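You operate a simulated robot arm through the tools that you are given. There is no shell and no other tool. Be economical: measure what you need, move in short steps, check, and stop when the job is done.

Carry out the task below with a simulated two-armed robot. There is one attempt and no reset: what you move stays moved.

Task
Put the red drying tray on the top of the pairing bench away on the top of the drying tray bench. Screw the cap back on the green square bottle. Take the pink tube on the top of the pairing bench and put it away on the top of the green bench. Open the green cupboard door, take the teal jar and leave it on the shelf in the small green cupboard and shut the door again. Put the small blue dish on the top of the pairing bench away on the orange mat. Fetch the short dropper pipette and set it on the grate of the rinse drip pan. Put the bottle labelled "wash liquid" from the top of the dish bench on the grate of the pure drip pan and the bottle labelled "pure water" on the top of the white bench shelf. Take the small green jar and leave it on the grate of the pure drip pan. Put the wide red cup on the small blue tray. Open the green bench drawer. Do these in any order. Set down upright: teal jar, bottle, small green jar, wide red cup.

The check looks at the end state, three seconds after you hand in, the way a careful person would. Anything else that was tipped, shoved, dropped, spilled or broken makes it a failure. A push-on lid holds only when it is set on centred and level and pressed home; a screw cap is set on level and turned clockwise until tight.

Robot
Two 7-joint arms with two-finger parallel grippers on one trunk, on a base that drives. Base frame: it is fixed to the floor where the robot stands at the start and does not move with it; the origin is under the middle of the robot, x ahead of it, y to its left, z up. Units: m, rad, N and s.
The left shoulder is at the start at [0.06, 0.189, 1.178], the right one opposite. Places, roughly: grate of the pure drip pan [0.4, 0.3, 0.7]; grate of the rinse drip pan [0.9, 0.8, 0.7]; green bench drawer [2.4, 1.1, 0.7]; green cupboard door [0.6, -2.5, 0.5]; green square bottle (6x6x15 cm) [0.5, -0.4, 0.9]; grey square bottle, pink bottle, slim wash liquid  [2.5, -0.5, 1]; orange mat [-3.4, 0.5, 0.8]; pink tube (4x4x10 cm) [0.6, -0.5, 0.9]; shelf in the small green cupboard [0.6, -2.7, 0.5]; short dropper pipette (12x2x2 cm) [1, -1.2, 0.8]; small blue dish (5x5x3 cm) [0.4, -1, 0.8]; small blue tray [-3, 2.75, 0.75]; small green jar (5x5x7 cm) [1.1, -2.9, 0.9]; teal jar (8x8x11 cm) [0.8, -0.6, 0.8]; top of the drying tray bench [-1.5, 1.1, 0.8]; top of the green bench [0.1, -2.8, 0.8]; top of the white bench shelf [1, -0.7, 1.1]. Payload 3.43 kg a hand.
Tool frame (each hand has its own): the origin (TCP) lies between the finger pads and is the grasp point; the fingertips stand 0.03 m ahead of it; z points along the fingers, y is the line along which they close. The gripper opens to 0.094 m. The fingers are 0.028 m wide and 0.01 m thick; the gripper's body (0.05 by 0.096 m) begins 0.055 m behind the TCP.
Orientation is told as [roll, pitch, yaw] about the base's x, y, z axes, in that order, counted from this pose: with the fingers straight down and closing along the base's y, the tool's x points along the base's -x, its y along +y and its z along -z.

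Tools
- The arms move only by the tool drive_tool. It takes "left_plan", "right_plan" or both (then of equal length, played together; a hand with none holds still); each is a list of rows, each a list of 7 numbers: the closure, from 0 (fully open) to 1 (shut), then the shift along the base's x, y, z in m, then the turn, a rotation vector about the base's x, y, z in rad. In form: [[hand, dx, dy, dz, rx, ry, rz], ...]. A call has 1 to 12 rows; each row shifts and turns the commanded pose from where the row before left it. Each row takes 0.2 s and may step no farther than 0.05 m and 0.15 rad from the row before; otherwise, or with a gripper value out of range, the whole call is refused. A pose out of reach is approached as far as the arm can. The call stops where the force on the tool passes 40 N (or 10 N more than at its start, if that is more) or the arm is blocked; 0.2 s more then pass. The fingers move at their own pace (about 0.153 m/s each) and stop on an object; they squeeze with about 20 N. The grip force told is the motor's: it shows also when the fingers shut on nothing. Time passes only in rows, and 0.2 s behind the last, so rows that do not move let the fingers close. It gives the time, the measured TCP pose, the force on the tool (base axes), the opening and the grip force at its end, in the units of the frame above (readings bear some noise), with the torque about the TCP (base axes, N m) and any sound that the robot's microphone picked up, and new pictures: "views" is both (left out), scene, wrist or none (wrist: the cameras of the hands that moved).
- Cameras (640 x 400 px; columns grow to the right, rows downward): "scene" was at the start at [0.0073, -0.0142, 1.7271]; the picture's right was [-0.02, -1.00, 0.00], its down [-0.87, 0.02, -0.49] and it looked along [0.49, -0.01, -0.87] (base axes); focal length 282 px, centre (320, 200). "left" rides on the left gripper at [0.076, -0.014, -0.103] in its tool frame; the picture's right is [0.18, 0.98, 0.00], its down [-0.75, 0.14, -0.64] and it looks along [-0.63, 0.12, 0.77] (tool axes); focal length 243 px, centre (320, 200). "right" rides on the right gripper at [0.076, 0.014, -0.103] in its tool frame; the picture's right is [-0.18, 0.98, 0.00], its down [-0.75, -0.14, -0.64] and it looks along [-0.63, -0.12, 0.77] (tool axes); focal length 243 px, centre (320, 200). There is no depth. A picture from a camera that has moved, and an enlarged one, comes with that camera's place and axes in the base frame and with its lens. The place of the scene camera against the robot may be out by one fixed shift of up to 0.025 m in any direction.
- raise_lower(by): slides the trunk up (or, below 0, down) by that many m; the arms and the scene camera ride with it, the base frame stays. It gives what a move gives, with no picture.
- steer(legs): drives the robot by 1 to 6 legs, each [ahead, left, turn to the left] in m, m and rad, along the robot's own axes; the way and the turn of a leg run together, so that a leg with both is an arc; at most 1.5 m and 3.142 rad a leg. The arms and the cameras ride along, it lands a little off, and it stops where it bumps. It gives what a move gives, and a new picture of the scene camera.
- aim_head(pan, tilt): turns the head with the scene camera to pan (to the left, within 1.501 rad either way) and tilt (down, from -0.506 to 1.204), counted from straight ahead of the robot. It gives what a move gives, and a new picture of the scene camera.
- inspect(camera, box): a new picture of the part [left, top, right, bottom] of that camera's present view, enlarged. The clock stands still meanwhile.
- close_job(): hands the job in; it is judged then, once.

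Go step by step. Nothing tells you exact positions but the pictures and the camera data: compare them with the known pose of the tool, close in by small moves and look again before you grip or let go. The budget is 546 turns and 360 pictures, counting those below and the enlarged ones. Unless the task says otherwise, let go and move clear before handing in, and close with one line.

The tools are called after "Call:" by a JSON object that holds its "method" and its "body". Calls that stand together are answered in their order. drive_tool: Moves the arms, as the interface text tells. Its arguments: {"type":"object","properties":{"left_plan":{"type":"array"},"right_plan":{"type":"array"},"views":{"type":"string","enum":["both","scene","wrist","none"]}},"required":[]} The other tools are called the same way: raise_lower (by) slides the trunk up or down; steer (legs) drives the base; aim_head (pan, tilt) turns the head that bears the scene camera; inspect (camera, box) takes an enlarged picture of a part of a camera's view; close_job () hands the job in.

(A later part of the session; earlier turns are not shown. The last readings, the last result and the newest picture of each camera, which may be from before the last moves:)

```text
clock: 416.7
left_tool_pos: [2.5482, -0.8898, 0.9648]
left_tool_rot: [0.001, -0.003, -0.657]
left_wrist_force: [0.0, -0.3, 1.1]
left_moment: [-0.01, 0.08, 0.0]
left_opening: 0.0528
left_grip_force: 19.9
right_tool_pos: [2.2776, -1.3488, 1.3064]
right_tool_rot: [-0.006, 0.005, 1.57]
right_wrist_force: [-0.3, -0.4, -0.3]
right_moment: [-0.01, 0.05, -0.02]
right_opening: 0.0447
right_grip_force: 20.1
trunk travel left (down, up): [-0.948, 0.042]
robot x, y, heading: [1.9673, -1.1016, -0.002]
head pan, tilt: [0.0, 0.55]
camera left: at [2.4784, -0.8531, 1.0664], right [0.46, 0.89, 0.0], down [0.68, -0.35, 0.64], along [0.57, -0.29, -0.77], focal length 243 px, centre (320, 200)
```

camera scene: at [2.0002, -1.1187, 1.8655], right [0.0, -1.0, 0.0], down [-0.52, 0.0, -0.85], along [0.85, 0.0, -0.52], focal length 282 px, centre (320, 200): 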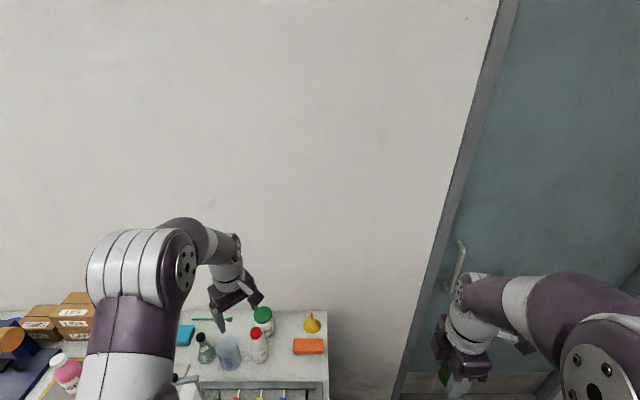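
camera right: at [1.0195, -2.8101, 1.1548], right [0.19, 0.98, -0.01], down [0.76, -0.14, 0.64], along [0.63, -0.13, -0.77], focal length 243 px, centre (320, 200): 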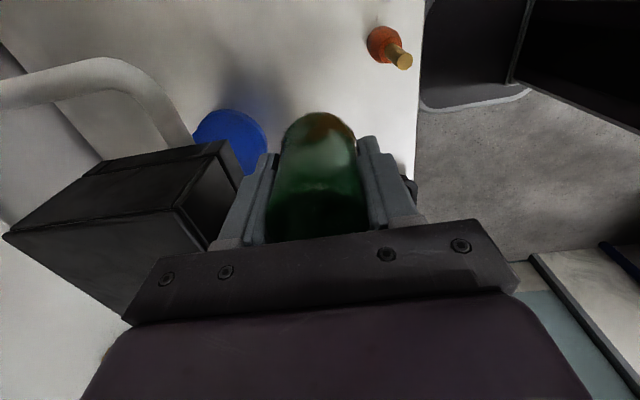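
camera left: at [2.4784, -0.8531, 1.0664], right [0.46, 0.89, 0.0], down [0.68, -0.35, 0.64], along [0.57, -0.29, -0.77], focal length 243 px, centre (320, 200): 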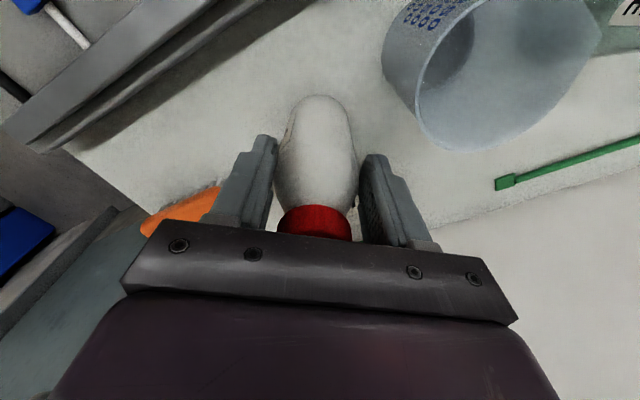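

Call:
{"method": "drive_tool", "body": {"left_plan": [[1, 0, 0, 0.03, 0, 0, 0], [1, 0, 0, 0.045, 0, 0, 0], [1, 0, 0, 0.045, 0, 0, 0], [1, 0, 0, 0.045, 0, 0, 0], [1, -0.02, 0, 0.04, 0, 0, 0], [1, -0.03, 0, 0.03, 0, 0, 0]], "views": "wrist"}}

Call:
{"method": "steer", "body": {"legs": [[-0.25, 0, 0], [0, 0, -1.571]]}}

```text
clock: 418.1
left_tool_pos: [2.4962, -0.8906, 1.2007]
left_tool_rot: [0.0, -0.004, -0.657]
left_wrist_force: [-0.4, 0.5, -1.9]
left_moment: [0.02, 0.01, 0.01]
left_opening: 0.0528
left_grip_force: 19.7
right_tool_pos: [2.2747, -1.3494, 1.3079]
right_tool_rot: [-0.007, 0.003, 1.572]
right_wrist_force: [0.1, 0.2, -0.7]
right_moment: [-0.03, -0.04, -0.03]
right_opening: 0.0447
right_grip_force: 20.3
trunk travel left (down, up): [-0.948, 0.042]
robot x, y, heading: [1.9658, -1.1089, 0.001]
head pan, tilt: [0.0, 0.55]
camera left: at [2.4266, -0.8542, 1.3026], right [0.46, 0.89, 0.0], down [0.68, -0.35, 0.64], along [0.57, -0.29, -0.76], focal length 243 px, centre (320, 200)
```

left: 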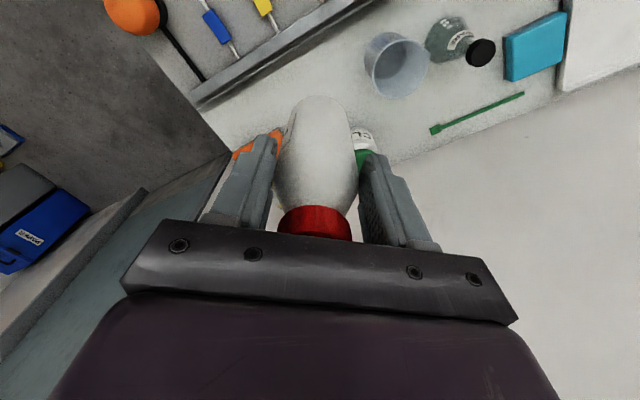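

```text
clock: 423.8
left_tool_pos: [1.9267, -1.6424, 1.1993]
left_tool_rot: [0.001, -0.003, -2.234]
left_wrist_force: [-0.1, -0.2, -2.7]
left_moment: [0.01, -0.03, -0.03]
left_opening: 0.0529
left_grip_force: 20.2
right_tool_pos: [1.4696, -1.4185, 1.308]
right_tool_rot: [-0.006, 0.004, -0.005]
right_wrist_force: [0.3, -0.2, 0.3]
right_moment: [0.0, 0.0, -0.02]
right_opening: 0.0447
right_grip_force: 20.1
trunk travel left (down, up): [-0.948, 0.042]
robot x, y, heading: [1.7133, -1.1055, -1.578]
head pan, tilt: [0.0, 0.55]
camera scene: at [1.7156, -1.1493, 1.8656], right [-1.0, 0.0, 0.0], down [0.0, 0.52, -0.85], along [0.0, -0.85, -0.52], focal length 282 px, centre (320, 200)
```

scene: 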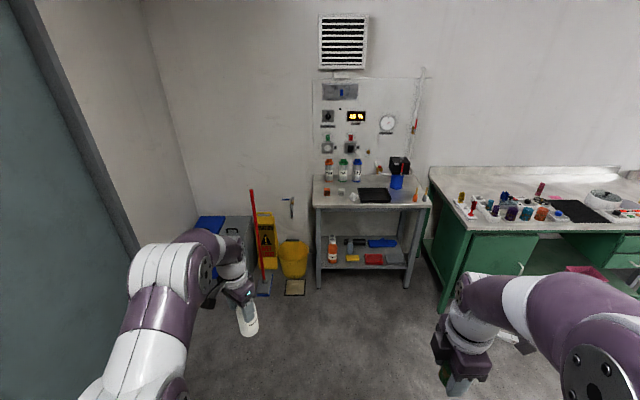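

Call:
{"method": "steer", "body": {"legs": [[0.75, 0, 0], [0, -1.1, 0], [0, -1.05, 0], [0, 0, 1.571], [0, 1.0, 0], [0, 0.75, 0]]}}

Call:
{"method": "aim_head", "body": {"pan": 0.2, "tilt": 0.7}}

```text
clock: 450.4
left_tool_pos: [0.1438, 0.1162, 1.199]
left_tool_rot: [-0.001, -0.002, -0.671]
left_wrist_force: [0.5, -0.2, -3.0]
left_moment: [0.04, 0.03, -0.01]
left_opening: 0.0528
left_grip_force: 20.1
right_tool_pos: [-0.0841, -0.3388, 1.3067]
right_tool_rot: [-0.006, 0.001, 1.555]
right_wrist_force: [-0.1, -0.3, -0.3]
right_moment: [0.02, -0.01, -0.01]
right_opening: 0.0447
right_grip_force: 19.5
trunk travel left (down, up): [-0.948, 0.042]
robot x, y, heading: [-0.399, -0.0896, -0.019]
head pan, tilt: [0.0, 0.55]
camera scene: at [-0.3628, -0.1063, 1.8656], right [-0.01, -1.0, 0.0], down [-0.52, 0.01, -0.85], along [0.85, -0.01, -0.52], focal length 282 px, centre (320, 200)
```

scene: 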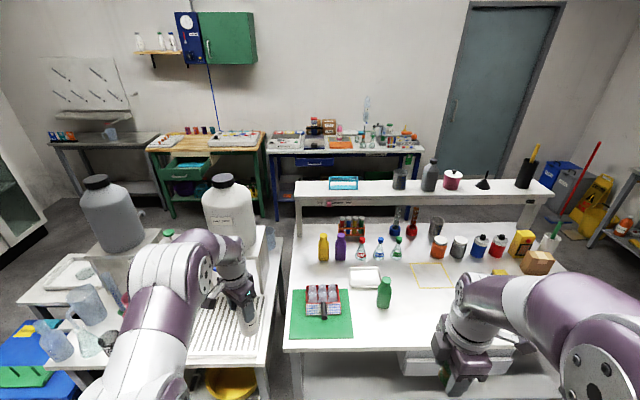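

```text
clock: 451.1
left_tool_pos: [0.1433, 0.1161, 1.1997]
left_tool_rot: [0.0, -0.002, -0.673]
left_wrist_force: [0.1, -0.7, -2.1]
left_moment: [0.02, 0.03, -0.02]
left_opening: 0.0526
left_grip_force: 20.4
right_tool_pos: [-0.0842, -0.3381, 1.3079]
right_tool_rot: [-0.008, 0.005, 1.555]
right_wrist_force: [0.6, -1.0, 0.2]
right_moment: [0.01, 0.0, -0.01]
right_opening: 0.0447
right_grip_force: 20.0
trunk travel left (down, up): [-0.948, 0.042]
robot x, y, heading: [-0.396, -0.0926, -0.012]
head pan, tilt: [0.201, 0.7]
camera scene: at [-0.369, -0.0875, 1.8525], right [0.18, -0.98, 0.0], down [-0.63, -0.12, -0.77], along [0.75, 0.14, -0.64], focal length 282 px, centre (320, 200)
```

scene: 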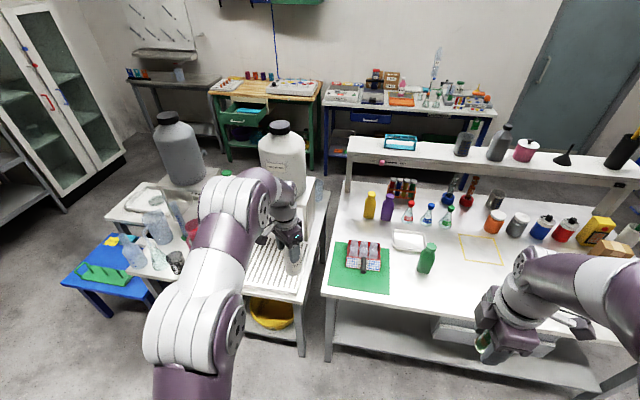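

Call:
{"method": "inspect", "body": {"camera": "scene", "box": [120, 170, 340, 320]}}

Call:
{"method": "inspect", "body": {"camera": "left", "box": [0, 0, 640, 400]}}

```text
2.67 times, centred on (230, 245) of scene
camera zoom: at [-0.369, -0.0875, 1.8525], right [0.18, -0.98, 0.0], down [-0.63, -0.12, -0.77], along [0.75, 0.14, -0.64], focal length 753 px, centre (560, 80)
```

zoom: 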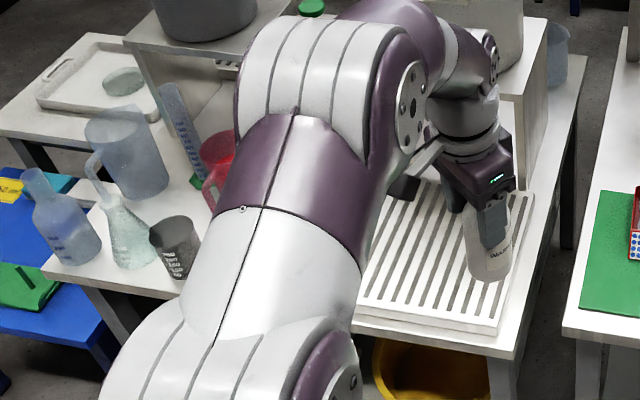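

```text
1.00 times, centred on (320, 200) of left
camera zoom: at [0.0741, 0.1535, 1.3012], right [0.47, 0.88, 0.0], down [0.68, -0.36, 0.64], along [0.57, -0.3, -0.77], focal length 243 px, centre (320, 200)
```

zoom: 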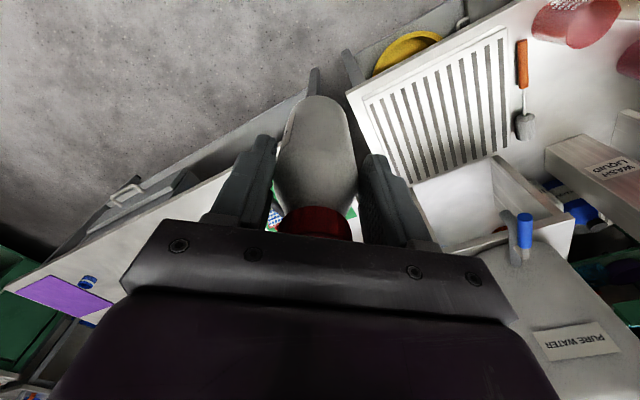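

Call:
{"method": "steer", "body": {"legs": [[0, 0.26, 0.012], [0.21, 0, 0]]}}

Call:
{"method": "raise_lower", "body": {"by": -0.15}}

Call:
{"method": "inspect", "body": {"camera": "left", "box": [0, 0, 640, 400]}}

```text
clock: 454.2
left_tool_pos: [0.3497, 0.3813, 1.2027]
left_tool_rot: [0.001, -0.003, -0.66]
left_wrist_force: [-0.8, -0.4, -2.7]
left_moment: [0.03, 0.01, 0.0]
left_opening: 0.0527
left_grip_force: 20.3
right_tool_pos: [0.1259, -0.0752, 1.3088]
right_tool_rot: [-0.008, 0.003, 1.567]
right_wrist_force: [-0.5, -0.2, 1.0]
right_moment: [0.03, -0.02, 0.02]
right_opening: 0.0445
right_grip_force: 19.2
trunk travel left (down, up): [-0.948, 0.042]
robot x, y, heading: [-0.1805, 0.1664, -0.001]
head pan, tilt: [0.201, 0.7]
camera scene: at [-0.1622, 0.1712, 1.8526], right [0.2, -0.98, 0.0], down [-0.63, -0.13, -0.77], along [0.75, 0.15, -0.64], focal length 282 px, centre (320, 200)
```

scene: 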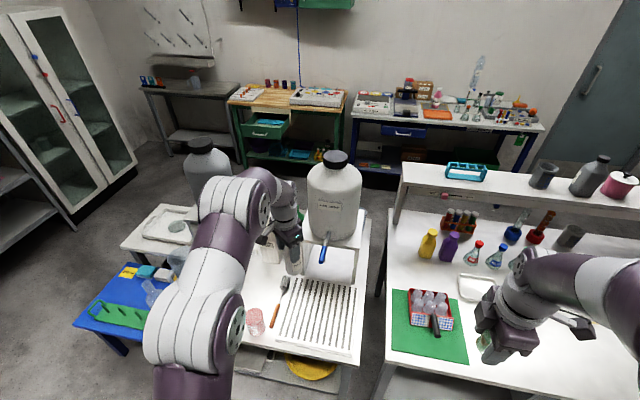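

```text
clock: 456.0
left_tool_pos: [0.3541, 0.3818, 1.0505]
left_tool_rot: [0.002, 0.0, -0.661]
left_wrist_force: [-1.0, 0.6, -2.4]
left_moment: [-0.01, 0.04, 0.03]
left_opening: 0.0528
left_grip_force: 19.9
right_tool_pos: [0.1295, -0.0758, 1.1577]
right_tool_rot: [-0.008, 0.003, 1.567]
right_wrist_force: [-0.2, 0.4, -0.3]
right_moment: [-0.03, -0.02, -0.01]
right_opening: 0.0447
right_grip_force: 20.4
trunk travel left (down, up): [-0.798, 0.192]
robot x, y, heading: [-0.1842, 0.1705, -0.001]
head pan, tilt: [0.201, 0.7]
```

```text
1.00 times, centred on (320, 200) of left
camera zoom: at [0.2826, 0.4183, 1.1516], right [0.46, 0.89, 0.0], down [0.68, -0.35, 0.64], along [0.57, -0.29, -0.77], focal length 243 px, centre (320, 200)
```

zoom: 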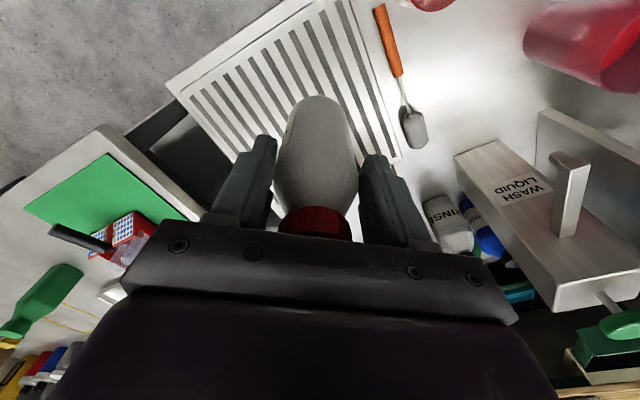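

Call:
{"method": "drive_tool", "body": {"left_plan": [[1, 0, -0.005, -0.045, 0, 0, 0], [1, 0, -0.005, -0.045, 0, 0, 0], [1, 0, 0, -0.04, 0, 0, 0], [1, 0, 0, -0.02, 0, 0, 0], [1, 0, 0, -0.008, 0, 0, 0], [1, 0, 0, -0.006, 0, 0, 0], [1, 0, 0, -0.006, 0, 0, 0], [1, 0, 0, -0.006, 0, 0, 0]], "views": "wrist"}}

```text
clock: 457.8
left_tool_pos: [0.3534, 0.3734, 0.8733]
left_tool_rot: [0.001, -0.001, -0.66]
left_wrist_force: [-0.6, -1.1, -2.2]
left_moment: [0.03, 0.02, 0.0]
left_opening: 0.0527
left_grip_force: 20.2
right_tool_pos: [0.1299, -0.0761, 1.1588]
right_tool_rot: [-0.007, 0.004, 1.567]
right_wrist_force: [-0.6, -0.4, -0.6]
right_moment: [-0.01, 0.01, 0.0]
right_opening: 0.0444
right_grip_force: 19.7
trunk travel left (down, up): [-0.798, 0.192]
robot x, y, heading: [-0.184, 0.1639, -0.001]
head pan, tilt: [0.201, 0.7]
camera left: at [0.2829, 0.4086, 0.9756], right [0.46, 0.89, 0.0], down [0.68, -0.35, 0.64], along [0.57, -0.29, -0.77], focal length 243 px, centre (320, 200)
```

left: 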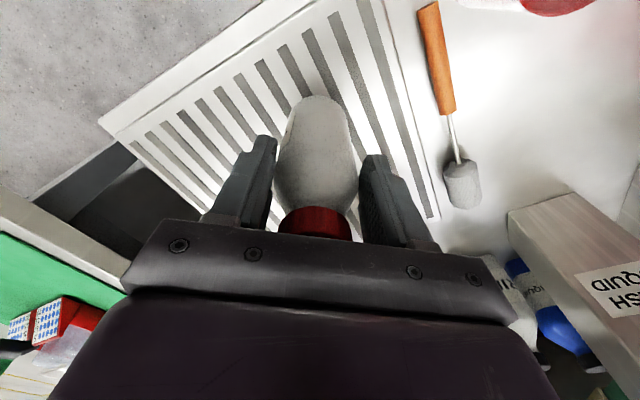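

Call:
{"method": "drive_tool", "body": {"left_plan": [[1, 0, 0, -0.006, 0, 0, 0], [1, 0, 0, -0.005, 0, 0, 0], [1, 0, 0, -0.005, 0, 0, 0], [1, 0, 0, -0.005, 0, 0, 0]], "views": "none"}}

```text
clock: 458.8
left_tool_pos: [0.3524, 0.372, 0.8519]
left_tool_rot: [0.0, -0.003, -0.663]
left_wrist_force: [0.7, 0.2, -2.3]
left_moment: [-0.01, 0.0, 0.0]
left_opening: 0.053
left_grip_force: 19.2
right_tool_pos: [0.1306, -0.0768, 1.157]
right_tool_rot: [-0.006, 0.005, 1.566]
right_wrist_force: [-0.2, 0.1, -0.1]
right_moment: [-0.03, 0.01, -0.02]
right_opening: 0.0447
right_grip_force: 19.9
trunk travel left (down, up): [-0.798, 0.192]
robot x, y, heading: [-0.1834, 0.1654, -0.002]
head pan, tilt: [0.201, 0.7]
```

Call:
{"method": "drive_tool", "body": {"left_plan": [[1, 0, 0, -0.005, 0, 0, 0], [1, 0, 0, -0.005, 0, 0, 0], [1, 0, 0, -0.004, 0, 0, 0], [1, 0, 0, -0.004, 0, 0, 0], [1, 0, 0, -0.004, 0, 0, 0]], "views": "wrist"}}

```text
clock: 460.0
left_tool_pos: [0.352, 0.3713, 0.833]
left_tool_rot: [0.004, -0.007, -0.662]
left_wrist_force: [1.8, 0.9, 25.8]
left_moment: [-0.24, -0.07, 0.02]
left_opening: 0.0527
left_grip_force: 19.7
right_tool_pos: [0.1259, -0.0771, 1.1592]
right_tool_rot: [-0.007, 0.002, 1.567]
right_wrist_force: [-0.4, 1.1, -0.1]
right_moment: [0.01, -0.01, 0.02]
right_opening: 0.0446
right_grip_force: 20.1
trunk travel left (down, up): [-0.798, 0.192]
robot x, y, heading: [-0.1824, 0.166, 0.003]
head pan, tilt: [0.201, 0.7]
camera left: at [0.2817, 0.4073, 0.9349], right [0.46, 0.89, 0.0], down [0.68, -0.35, 0.65], along [0.58, -0.29, -0.76], focal length 243 px, centre (320, 200)
```

left: 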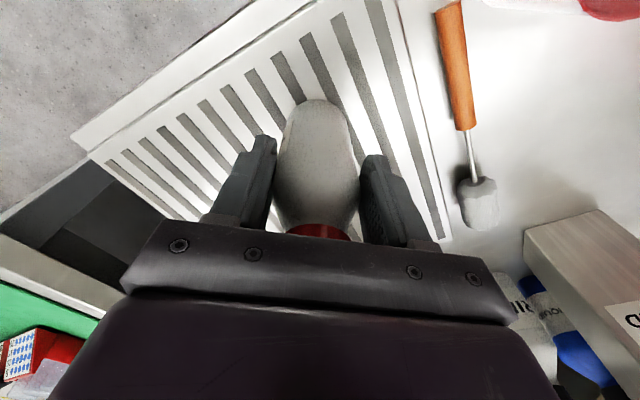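

Call:
{"method": "drive_tool", "body": {"left_plan": [[1, 0, 0, 0.003, 0, 0, 0], [0.4, 0, 0, 0, 0, 0, 0], [0.15, 0, 0, 0, 0, 0, 0], [0.15, 0, 0, 0.03, 0, 0, 0], [0.15, 0, 0, 0.045, 0, 0, 0], [0.15, 0, 0, 0.045, 0, 0, 0], [0.15, 0, 0, 0.045, 0, 0, 0]], "views": "wrist"}}

```text
clock: 461.6
left_tool_pos: [0.3519, 0.3715, 1.0]
left_tool_rot: [0.0, -0.003, -0.661]
left_wrist_force: [0.3, -0.1, 0.0]
left_moment: [-0.01, -0.01, -0.02]
left_opening: 0.0798
left_grip_force: 0.1
right_tool_pos: [0.1287, -0.0753, 1.1576]
right_tool_rot: [-0.007, 0.003, 1.569]
right_wrist_force: [-0.2, -0.4, -0.9]
right_moment: [0.03, -0.02, -0.02]
right_opening: 0.0446
right_grip_force: 20.2
trunk travel left (down, up): [-0.798, 0.192]
robot x, y, heading: [-0.1835, 0.1699, -0.003]
head pan, tilt: [0.201, 0.7]
camera left: at [0.2816, 0.4072, 1.1014], right [0.46, 0.89, 0.0], down [0.68, -0.35, 0.64], along [0.57, -0.29, -0.77], focal length 243 px, centre (320, 200)
```

left: 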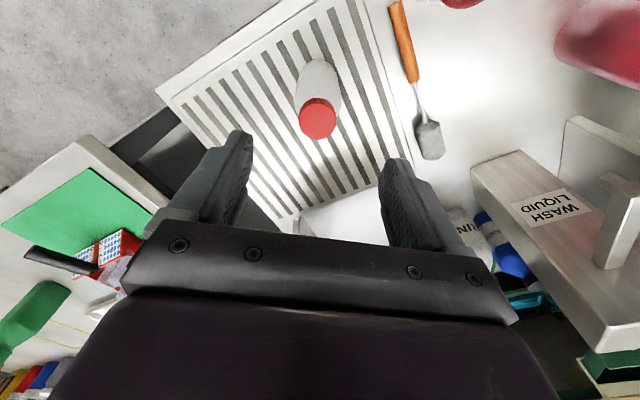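

Call:
{"method": "drive_tool", "body": {"left_plan": [[0, -0.02, 0, 0.045, 0, 0, 0], [0, -0.02, 0, 0.045, 0, 0, 0], [0, -0.02, 0, 0.045, 0, 0, 0], [0, -0.02, 0, 0.02, 0, 0, 0]], "right_plan": [[1, 0.04, 0.02, 0, 0, 0, 0], [1, 0.04, 0.02, 0, 0, 0, 0], [1, 0.04, 0.02, 0, 0, 0, 0], [1, 0.04, 0.02, -0.01, 0, 0, 0]], "views": "none"}}

Call:
{"method": "steer", "body": {"legs": [[0.07, 0.23, 0]]}}

Call:
{"method": "inspect", "body": {"camera": "right", "box": [0, 0, 640, 400]}}

```text
clock: 462.6
left_tool_pos: [0.2734, 0.3733, 1.154]
left_tool_rot: [-0.001, 0.001, -0.661]
left_wrist_force: [-0.1, 0.2, 0.4]
left_moment: [0.0, 0.03, -0.03]
left_opening: 0.0942
left_grip_force: 0.1
right_tool_pos: [0.2912, 0.0058, 1.1465]
right_tool_rot: [-0.006, 0.004, 1.568]
right_wrist_force: [0.3, 0.8, -0.1]
right_moment: [0.01, 0.01, 0.06]
right_opening: 0.0447
right_grip_force: 20.2
trunk travel left (down, up): [-0.798, 0.192]
robot x, y, heading: [-0.1823, 0.1661, -0.001]
head pan, tilt: [0.201, 0.7]
```

```text
clock: 464.3
left_tool_pos: [0.3449, 0.6041, 1.1546]
left_tool_rot: [0.001, -0.002, -0.661]
left_wrist_force: [0.0, 0.2, -0.2]
left_moment: [-0.03, 0.01, -0.02]
left_opening: 0.0938
left_grip_force: 0.0
right_tool_pos: [0.359, 0.2346, 1.1471]
right_tool_rot: [-0.007, 0.004, 1.568]
right_wrist_force: [0.0, -0.4, -0.3]
right_moment: [-0.01, 0.04, 0.02]
right_opening: 0.0446
right_grip_force: 19.9
trunk travel left (down, up): [-0.798, 0.192]
robot x, y, heading: [-0.1147, 0.3996, 0.004]
head pan, tilt: [0.201, 0.7]
camera scene: at [-0.0874, 0.4018, 1.7025], right [0.2, -0.98, 0.0], down [-0.63, -0.13, -0.77], along [0.75, 0.15, -0.64], focal length 282 px, centre (320, 200)
```

scene: 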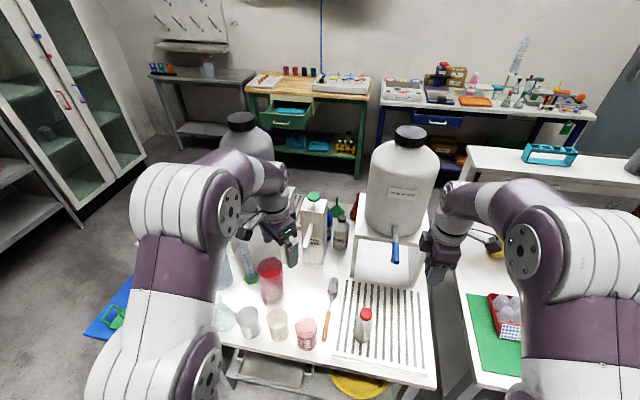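

```text
1.00 times, centred on (320, 200) of right
camera zoom: at [0.3444, 0.1587, 1.2503], right [-0.98, 0.19, -0.01], down [0.14, 0.76, 0.64], along [0.13, 0.63, -0.77], focal length 243 px, centre (320, 200)
```

zoom: 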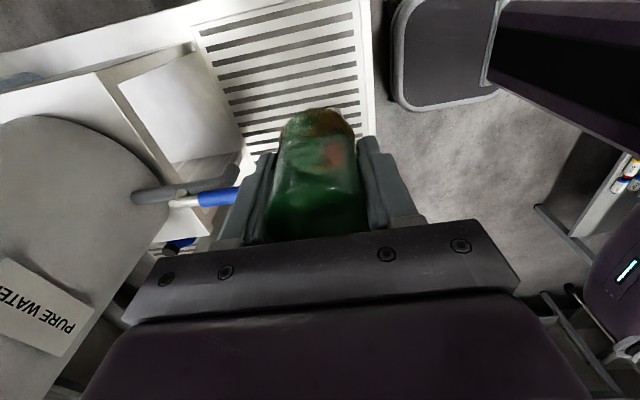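

Call:
{"method": "drive_tool", "body": {"right_plan": [[1, -0.007, 0.003, -0.043, 0, 0, 0], [1, -0.007, 0.003, -0.043, 0, 0, 0], [1, 0, 0, -0.045, 0, 0, 0], [1, 0, 0, -0.045, 0, 0, 0], [1, 0, 0, -0.045, 0, 0, 0], [1, 0, 0, -0.045, 0, 0, 0], [1, 0, 0, -0.045, 0, 0, 0]], "views": "wrist"}}

```text
clock: 465.9
left_tool_pos: [0.3453, 0.6028, 1.1548]
left_tool_rot: [0.001, -0.003, -0.66]
left_wrist_force: [-0.2, 0.0, 0.8]
left_moment: [-0.03, 0.02, 0.01]
left_opening: 0.0939
left_grip_force: 0.1
right_tool_pos: [0.3477, 0.2396, 0.8363]
right_tool_rot: [-0.009, 0.003, 1.567]
right_wrist_force: [0.3, 0.2, -0.4]
right_moment: [0.02, -0.01, 0.03]
right_opening: 0.0444
right_grip_force: 19.6
trunk travel left (down, up): [-0.798, 0.192]
robot x, y, heading: [-0.1134, 0.3984, -0.004]
head pan, tilt: [0.201, 0.7]
camera right: at [0.3328, 0.1643, 0.9396], right [-0.98, 0.19, -0.01], down [0.14, 0.76, 0.64], along [0.13, 0.63, -0.77], focal length 243 px, centre (320, 200)
```

right: 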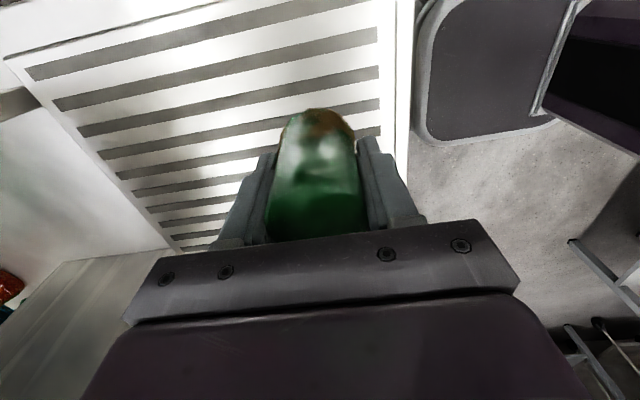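

Call:
{"method": "drive_tool", "body": {"right_plan": [[1, 0.005, 0, -0.025, 0, 0, 0], [1, 0, 0, -0.015, 0, 0, 0], [1, 0, 0, -0.008, 0, 0, 0], [1, 0, 0, -0.006, 0, 0, 0], [1, 0, 0, -0.005, 0, 0, 0]], "views": "none"}}

```text
clock: 467.1
left_tool_pos: [0.3441, 0.6045, 1.1549]
left_tool_rot: [0.0, -0.001, -0.661]
left_wrist_force: [-0.3, -0.3, 0.0]
left_moment: [0.0, 0.01, -0.01]
left_opening: 0.0939
left_grip_force: 0.0
right_tool_pos: [0.3512, 0.2401, 0.7773]
right_tool_rot: [-0.006, 0.004, 1.567]
right_wrist_force: [0.2, -0.6, -0.1]
right_moment: [0.0, -0.03, 0.0]
right_opening: 0.0445
right_grip_force: 20.0
trunk travel left (down, up): [-0.798, 0.192]
robot x, y, heading: [-0.1114, 0.3933, -0.003]
head pan, tilt: [0.201, 0.7]
```

Call:
{"method": "drive_tool", "body": {"right_plan": [[1, 0, 0, -0.006, 0, 0, 0], [1, 0, 0, -0.005, 0, 0, 0], [1, 0, 0, -0.005, 0, 0, 0], [1, 0, 0, -0.004, 0, 0, 0], [1, 0, 0, -0.004, 0, 0, 0]], "views": "wrist"}}

```text
clock: 468.3
left_tool_pos: [0.3409, 0.6047, 1.1559]
left_tool_rot: [0.002, -0.005, -0.66]
left_wrist_force: [0.2, 0.0, 0.3]
left_moment: [0.0, 0.01, 0.0]
left_opening: 0.094
left_grip_force: 0.1
right_tool_pos: [0.3512, 0.2408, 0.7596]
right_tool_rot: [-0.009, 0.004, 1.569]
right_wrist_force: [-12.3, -3.2, 35.4]
right_moment: [0.36, 1.24, 0.18]
right_opening: 0.0447
right_grip_force: 20.0
trunk travel left (down, up): [-0.798, 0.192]
robot x, y, heading: [-0.1117, 0.3985, -0.004]
head pan, tilt: [0.201, 0.7]
stopped in row 5 (right hand): the force on the tool passed its limit (the readings are from after the stop); the commanded pose is now the measured one
camera right: at [0.3352, 0.1653, 0.8637], right [-0.98, 0.19, -0.01], down [0.14, 0.76, 0.64], along [0.13, 0.63, -0.77], focal length 243 px, centre (320, 200)
```

right: 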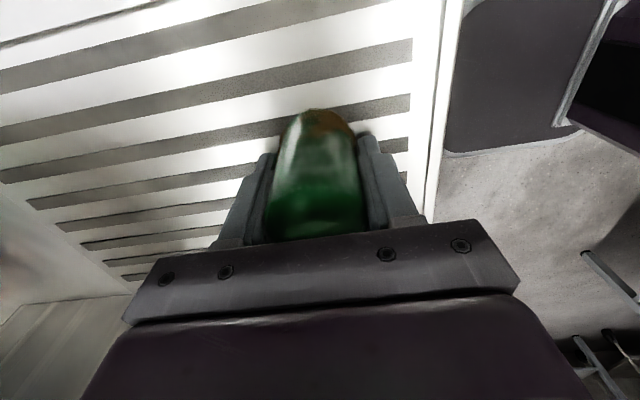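

Call:
{"method": "drive_tool", "body": {"right_plan": [[1, 0, 0, 0.002, 0, 0, 0], [0.7, 0, 0, 0, 0, 0, 0], [0.3, 0, 0, 0, 0, 0, 0], [0.25, 0, 0, 0, 0, 0, 0], [0.25, 0, 0, 0.03, 0, 0, 0], [0.25, 0, 0, 0.045, 0, 0, 0], [0.25, 0, 0, 0.045, 0, 0, 0], [0.25, 0, 0, 0.045, 0, 0, 0], [0.25, 0, 0, 0.045, 0, 0, 0]]}}

```text
clock: 470.3
left_tool_pos: [0.3439, 0.6038, 1.154]
left_tool_rot: [0.0, -0.002, -0.661]
left_wrist_force: [0.7, 0.5, -0.3]
left_moment: [-0.01, -0.02, 0.02]
left_opening: 0.0938
left_grip_force: 0.0
right_tool_pos: [0.3539, 0.2397, 0.97]
right_tool_rot: [-0.01, 0.003, 1.568]
right_wrist_force: [-0.1, -0.2, 0.5]
right_moment: [0.04, 0.01, 0.04]
right_opening: 0.0705
right_grip_force: 0.1
trunk travel left (down, up): [-0.798, 0.192]
robot x, y, heading: [-0.1136, 0.4002, 0.0]
head pan, tilt: [0.201, 0.7]
camera scene: at [-0.0887, 0.4027, 1.7024], right [0.2, -0.98, 0.0], down [-0.63, -0.13, -0.77], along [0.75, 0.15, -0.64], focal length 282 px, centre (320, 200)
camera right: at [0.3368, 0.1649, 1.0737], right [-0.98, 0.19, -0.01], down [0.14, 0.76, 0.64], along [0.13, 0.63, -0.77], focal length 243 px, centre (320, 200)
```

scene: 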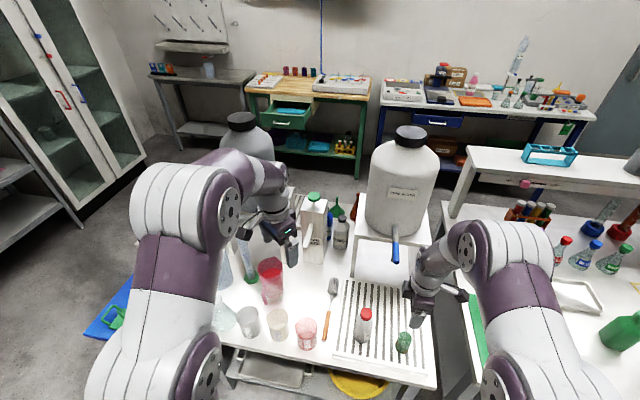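
right: 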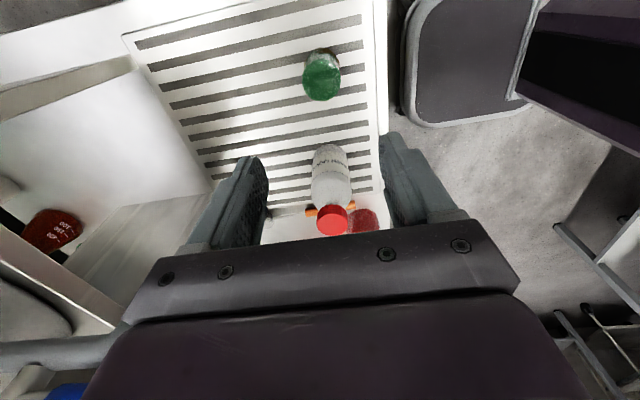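

Call:
{"method": "inspect", "body": {"camera": "scene", "box": [200, 230, 360, 370]}}

```text
2.86 times, centred on (280, 300) of scene
camera zoom: at [-0.0887, 0.4027, 1.7024], right [0.2, -0.98, 0.0], down [-0.63, -0.13, -0.77], along [0.75, 0.15, -0.64], focal length 807 px, centre (434, -86)
```

zoom: 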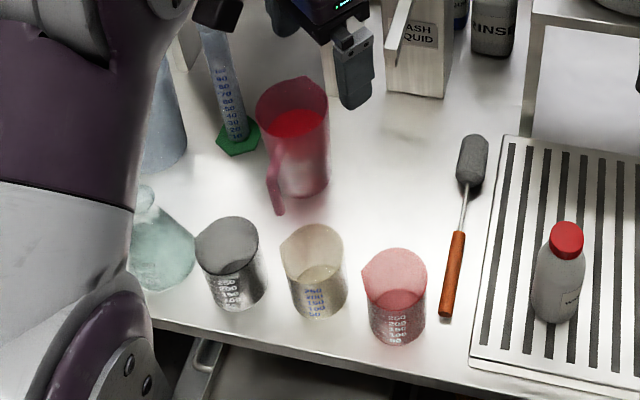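

Both items stand on the pure grate. Next I inspect the red drying tray to see how it can be carried.

Call:
{"method": "drive_tool", "body": {"right_plan": [[0, -0.02, -0.03, 0.04, 0, 0, 0], [0, -0.02, -0.03, 0.03, 0, 0, 0], [0, -0.02, -0.03, 0.03, 0, 0, 0]], "views": "none"}}

Call:
{"method": "steer", "body": {"legs": [[-0.15, 0, 0], [0, -0.5, 0]]}}

Call:
{"method": "aim_head", "body": {"pan": 0.0, "tilt": 0.9}}

Call:
{"method": "inspect", "body": {"camera": "scene", "box": [240, 180, 400, 300]}}

```text
refused: row 1 steps farther than a row can; nothing moved
```

```text
clock: 474.2
left_tool_pos: [0.1909, 0.1094, 1.1542]
left_tool_rot: [-0.001, -0.002, -0.653]
left_wrist_force: [0.4, 0.8, 0.3]
left_moment: [0.0, -0.01, 0.0]
left_opening: 0.094
left_grip_force: 0.1
right_tool_pos: [0.2041, -0.2542, 0.9688]
right_tool_rot: [-0.011, 0.004, 1.576]
right_wrist_force: [0.9, 0.0, -0.1]
right_moment: [-0.01, 0.0, 0.0]
right_opening: 0.0706
right_grip_force: 0.1
trunk travel left (down, up): [-0.798, 0.192]
robot x, y, heading: [-0.2629, -0.1004, 0.005]
head pan, tilt: [0.201, 0.7]
camera scene: at [-0.2391, -0.0962, 1.7025], right [0.2, -0.98, 0.0], down [-0.63, -0.13, -0.76], along [0.75, 0.16, -0.64], focal length 282 px, centre (320, 200)
```

scene: 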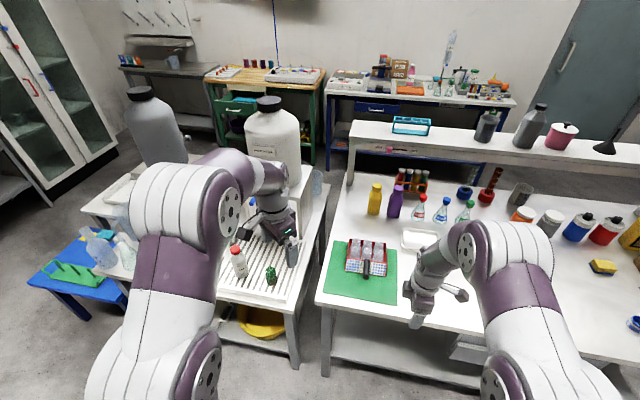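

```text
clock: 474.9
left_tool_pos: [0.1913, 0.1073, 1.1549]
left_tool_rot: [0.0, -0.001, -0.653]
left_wrist_force: [-0.2, 0.3, 1.0]
left_moment: [-0.04, -0.02, 0.02]
left_opening: 0.0942
left_grip_force: 0.0
right_tool_pos: [0.2037, -0.2554, 0.9691]
right_tool_rot: [-0.01, 0.005, 1.576]
right_wrist_force: [0.7, -0.2, -0.7]
right_moment: [0.03, 0.0, -0.01]
right_opening: 0.0704
right_grip_force: 0.2
trunk travel left (down, up): [-0.798, 0.192]
robot x, y, heading: [-0.2636, -0.1018, 0.005]
head pan, tilt: [0.0, 0.901]
camera scene: at [-0.2468, -0.1141, 1.6864], right [0.01, -1.0, 0.0], down [-0.78, 0.0, -0.62], along [0.62, 0.0, -0.78], focal length 282 px, centre (320, 200)
```

scene: 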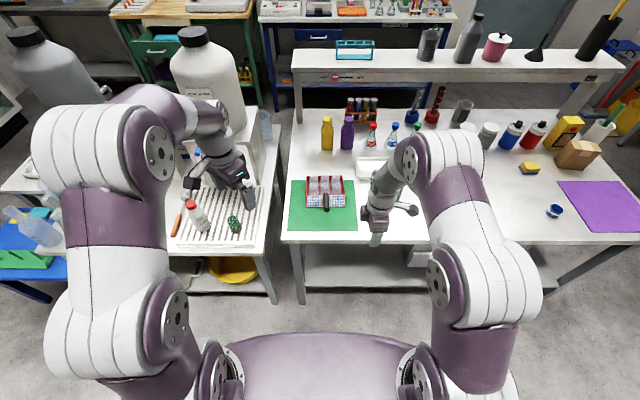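

```text
3.33 times, centred on (320, 240) of scene
camera zoom: at [-0.2468, -0.1141, 1.6864], right [0.01, -1.0, 0.0], down [-0.78, 0.0, -0.62], along [0.62, 0.0, -0.78], focal length 942 px, centre (320, 67)
```

zoom: 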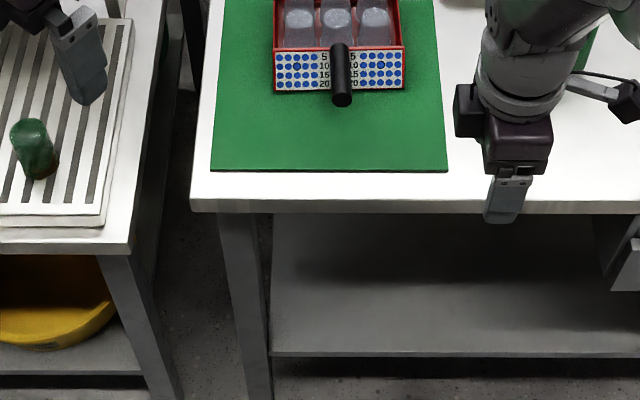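

Call:
{"method": "drive_tool", "body": {"right_plan": [[0, 0, -0.01, 0.045, 0, 0, -0.13], [0, 0, -0.01, 0.045, 0, 0, -0.13], [0, 0, -0.01, 0.045, 0, 0, -0.13], [0, 0, -0.01, 0.03, 0, 0, -0.13], [0, 0, -0.01, 0.0, 0, 0, -0.14], [0, 0, 0, 0, 0, 0, -0.14], [0, 0, 0, 0, 0, 0, -0.14], [0, 0, 0, 0, 0, 0, -0.14], [0, 0, 0, 0, 0, 0, -0.14], [0, 0, 0, 0, 0, 0, -0.14], [0, 0, 0, 0, 0, 0, -0.14], [0, 0, 0, 0, 0, 0, -0.08]], "left_plan": [[0, 0, 0, 0, 0, 0, 0.13], [0, 0, 0, 0, 0, 0, 0.13], [0, 0, 0, 0, 0, 0, 0.13], [0, 0, 0, 0, 0, 0, 0.13], [0, 0, 0, 0, 0, 0, 0.133], [0, 0, -0.03, 0, 0, 0, 0], [0, 0, -0.03, 0, 0, 0, 0], [0, 0, -0.03, 0, 0, 0, 0], [0, 0, -0.03, 0, 0, 0, 0], [0, 0, -0.03, 0, 0, 0, 0], [0, 0, -0.03, 0, 0, 0, 0], [0, 0, 0, 0, 0, 0, 0]], "views": "none"}}

Call:
{"method": "steer", "body": {"legs": [[0.18, 0, 0]]}}

Call:
{"method": "inspect", "body": {"camera": "left", "box": [0, 0, 640, 400]}}

```text
clock: 477.6
left_tool_pos: [0.1904, -0.0718, 1.1549]
left_tool_rot: [0.001, -0.002, 0.001]
left_wrist_force: [-0.5, 0.0, 0.3]
left_moment: [0.01, 0.02, -0.02]
left_opening: 0.0942
left_grip_force: 0.1
right_tool_pos: [0.2037, -0.3043, 1.1344]
right_tool_rot: [-0.013, 0.003, -0.006]
right_wrist_force: [0.3, 0.0, -0.1]
right_moment: [-0.01, -0.01, 0.02]
right_opening: 0.0943
right_grip_force: 0.1
trunk travel left (down, up): [-0.798, 0.192]
robot x, y, heading: [-0.2662, -0.1021, 0.008]
head pan, tilt: [0.0, 0.901]
```

```text
clock: 479.1
left_tool_pos: [0.3701, -0.0701, 1.1554]
left_tool_rot: [0.002, -0.004, -0.001]
left_wrist_force: [0.2, -0.8, 0.1]
left_moment: [0.02, 0.0, -0.05]
left_opening: 0.0938
left_grip_force: 0.1
right_tool_pos: [0.3821, -0.3028, 1.1356]
right_tool_rot: [-0.01, 0.002, -0.003]
right_wrist_force: [-0.8, 0.5, -0.3]
right_moment: [-0.03, 0.0, 0.02]
right_opening: 0.094
right_grip_force: 0.0
trunk travel left (down, up): [-0.798, 0.192]
robot x, y, heading: [-0.0846, -0.0999, 0.006]
head pan, tilt: [0.0, 0.901]
camera scene: at [-0.0689, -0.1127, 1.6864], right [0.01, -1.0, 0.0], down [-0.78, 0.0, -0.62], along [0.62, 0.0, -0.78], focal length 282 px, centre (320, 200)
```

scene: 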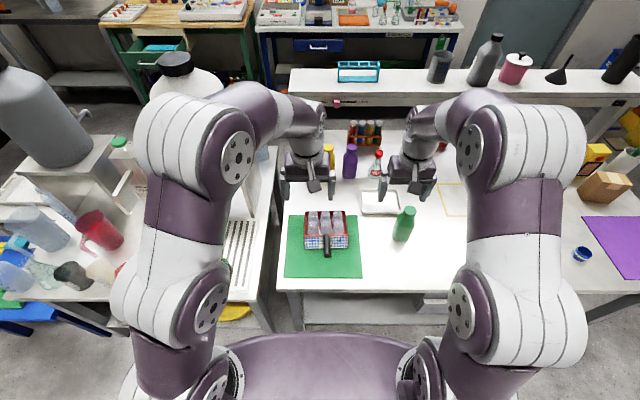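

```text
1.00 times, centred on (320, 200) of left
camera zoom: at [0.2925, -0.0843, 1.257], right [-0.18, 0.98, 0.0], down [0.75, 0.14, 0.64], along [0.63, 0.12, -0.76], focal length 243 px, centre (320, 200)
```

zoom: 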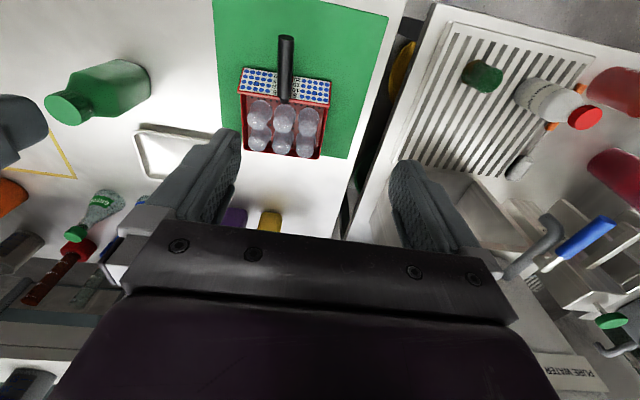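

Call:
{"method": "inspect", "body": {"camera": "left", "box": [200, 20, 400, 170]}}

Call:
{"method": "inspect", "body": {"camera": "scene", "box": [280, 200, 370, 280]}}

```text
2.67 times, centred on (300, 95) of left
camera zoom: at [0.2925, -0.0843, 1.257], right [-0.18, 0.98, 0.0], down [0.75, 0.14, 0.64], along [0.63, 0.12, -0.76], focal length 647 px, centre (373, 480)
```

zoom: 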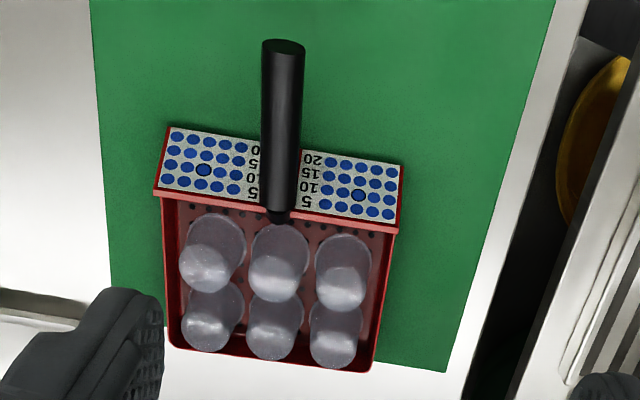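

```text
5.00 times, centred on (325, 240) of scene
camera zoom: at [-0.0689, -0.1127, 1.6864], right [0.01, -1.0, 0.0], down [-0.78, 0.0, -0.62], along [0.62, 0.0, -0.78], focal length 1412 px, centre (295, 0)
```

zoom: 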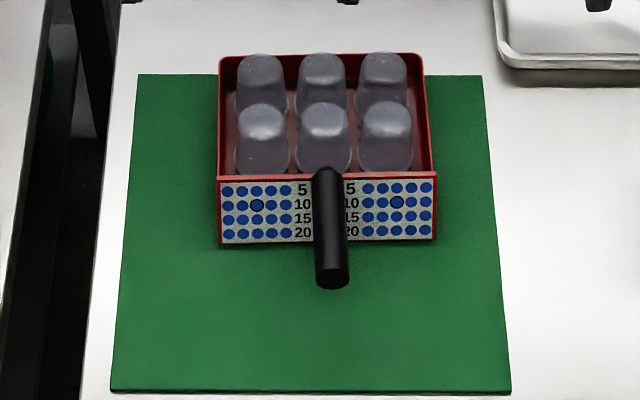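

The tray hangs from its handle best if I grip the handle along its length with fingers above and below. First, though, the small blue dish with the right hand.

Call:
{"method": "steer", "body": {"legs": [[0, -0.7, -0.006]]}}

Call:
{"method": "inspect", "body": {"camera": "right", "box": [0, 0, 640, 400]}}

```text
clock: 482.9
left_tool_pos: [0.3724, -0.7694, 1.1561]
left_tool_rot: [-0.001, -0.002, -0.006]
left_wrist_force: [0.6, -1.4, 0.4]
left_moment: [0.03, -0.02, 0.01]
left_opening: 0.094
left_grip_force: 0.2
right_tool_pos: [0.3826, -1.0014, 1.1358]
right_tool_rot: [-0.011, 0.004, -0.012]
right_wrist_force: [-0.9, 0.4, -0.4]
right_moment: [0.01, -0.02, -0.01]
right_opening: 0.0939
right_grip_force: 0.0
trunk travel left (down, up): [-0.798, 0.192]
robot x, y, heading: [-0.0824, -0.7946, -0.003]
head pan, tilt: [0.0, 0.901]
camera scene: at [-0.0658, -0.8075, 1.6863], right [0.0, -1.0, 0.0], down [-0.78, 0.0, -0.62], along [0.62, 0.0, -0.78], focal length 282 px, centre (320, 200)
```

scene: 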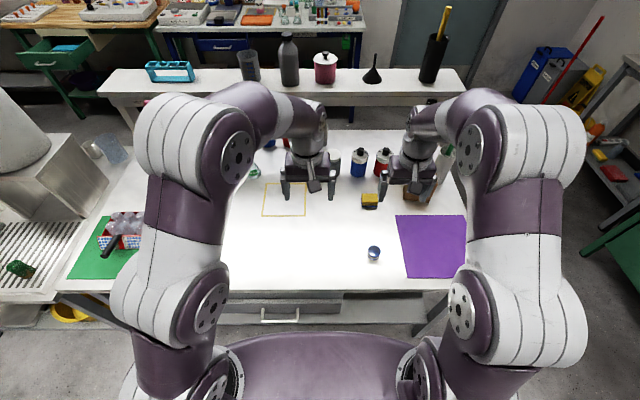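

```text
1.00 times, centred on (320, 200) of right
camera zoom: at [0.3067, -0.9859, 1.2382], right [0.2, 0.98, -0.01], down [0.75, -0.14, 0.64], along [0.63, -0.13, -0.77], focal length 243 px, centre (320, 200)
```

zoom: 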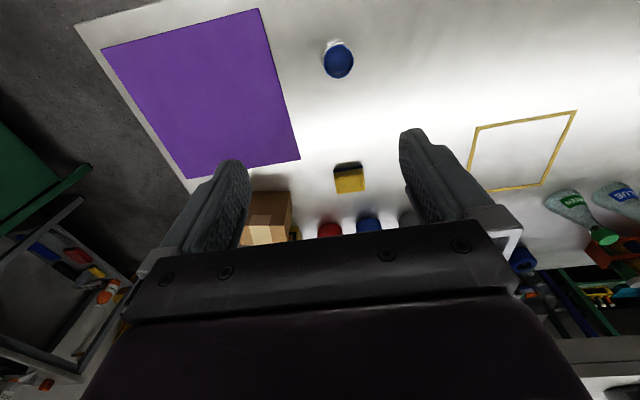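

Call:
{"method": "drive_tool", "body": {"right_plan": [[0.1, 0.001, 0.011, -0.045, 0.01, 0, 0], [0.1, 0.001, 0.011, -0.045, 0, 0, 0], [0.1, 0, 0, -0.045, 0, 0, 0], [0.1, 0, 0, -0.045, 0, 0, 0], [0.1, 0, 0, -0.03, 0, 0, 0]], "views": "wrist"}}

```text
clock: 484.1
left_tool_pos: [0.3724, -0.768, 1.1555]
left_tool_rot: [0.001, -0.002, -0.007]
left_wrist_force: [-0.8, -0.2, 0.7]
left_moment: [0.01, -0.01, -0.03]
left_opening: 0.0939
left_grip_force: 0.0
right_tool_pos: [0.3845, -0.9817, 0.9239]
right_tool_rot: [-0.001, 0.002, -0.013]
right_wrist_force: [-0.8, 0.8, -1.0]
right_moment: [0.0, -0.01, -0.03]
right_opening: 0.0847
right_grip_force: 0.1
trunk travel left (down, up): [-0.798, 0.192]
robot x, y, heading: [-0.087, -0.7948, -0.007]
head pan, tilt: [0.0, 0.901]
camera right: at [0.309, -0.9665, 1.0271], right [0.2, 0.98, 0.0], down [0.75, -0.15, 0.64], along [0.63, -0.13, -0.77], focal length 243 px, centre (320, 200)
```

right: 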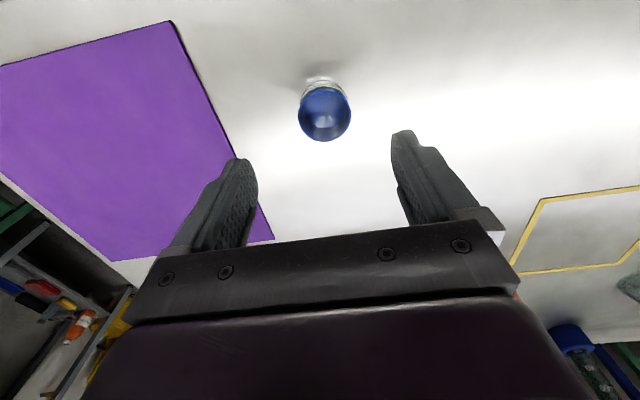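

Call:
{"method": "drive_tool", "body": {"right_plan": [[0.1, -0.002, 0.003, -0.04, 0, 0, 0], [0.1, 0, 0, -0.035, 0, 0, 0], [0.1, 0, 0, -0.011, 0, 0, 0], [0.6, 0, 0, 0, 0, 0, 0], [1, 0, 0, 0, 0, 0, 0], [1, 0, 0, 0, 0, 0, 0], [1, 0, 0, 0.04, 0, 0, 0], [1, 0, 0, 0.045, 0, 0, 0], [1, 0, 0, 0.045, 0, 0, 0], [1, 0, 0, 0.045, 0, 0, 0], [1, -0.03, -0.03, 0.02, 0, 0, 0]], "views": "wrist"}}

```text
clock: 486.5
left_tool_pos: [0.3714, -0.7706, 1.1554]
left_tool_rot: [0.003, -0.003, -0.008]
left_wrist_force: [-0.6, 0.3, 1.2]
left_moment: [0.02, -0.03, 0.0]
left_opening: 0.0939
left_grip_force: 0.0
right_tool_pos: [0.3514, -1.0097, 1.0338]
right_tool_rot: [-0.001, 0.001, -0.012]
right_wrist_force: [0.1, -1.1, -1.3]
right_moment: [0.0, 0.01, 0.03]
right_opening: 0.0416
right_grip_force: 20.5
trunk travel left (down, up): [-0.798, 0.192]
robot x, y, heading: [-0.0829, -0.7958, -0.007]
head pan, tilt: [0.0, 0.901]
camera right: at [0.2751, -0.9941, 1.1382], right [0.2, 0.98, 0.0], down [0.75, -0.15, 0.64], along [0.63, -0.13, -0.77], focal length 243 px, centre (320, 200)
```

right: 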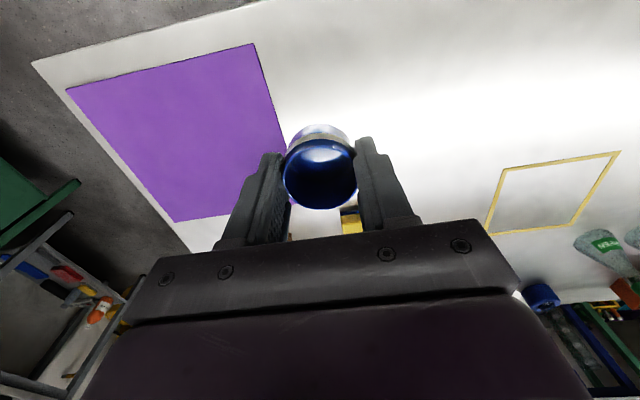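

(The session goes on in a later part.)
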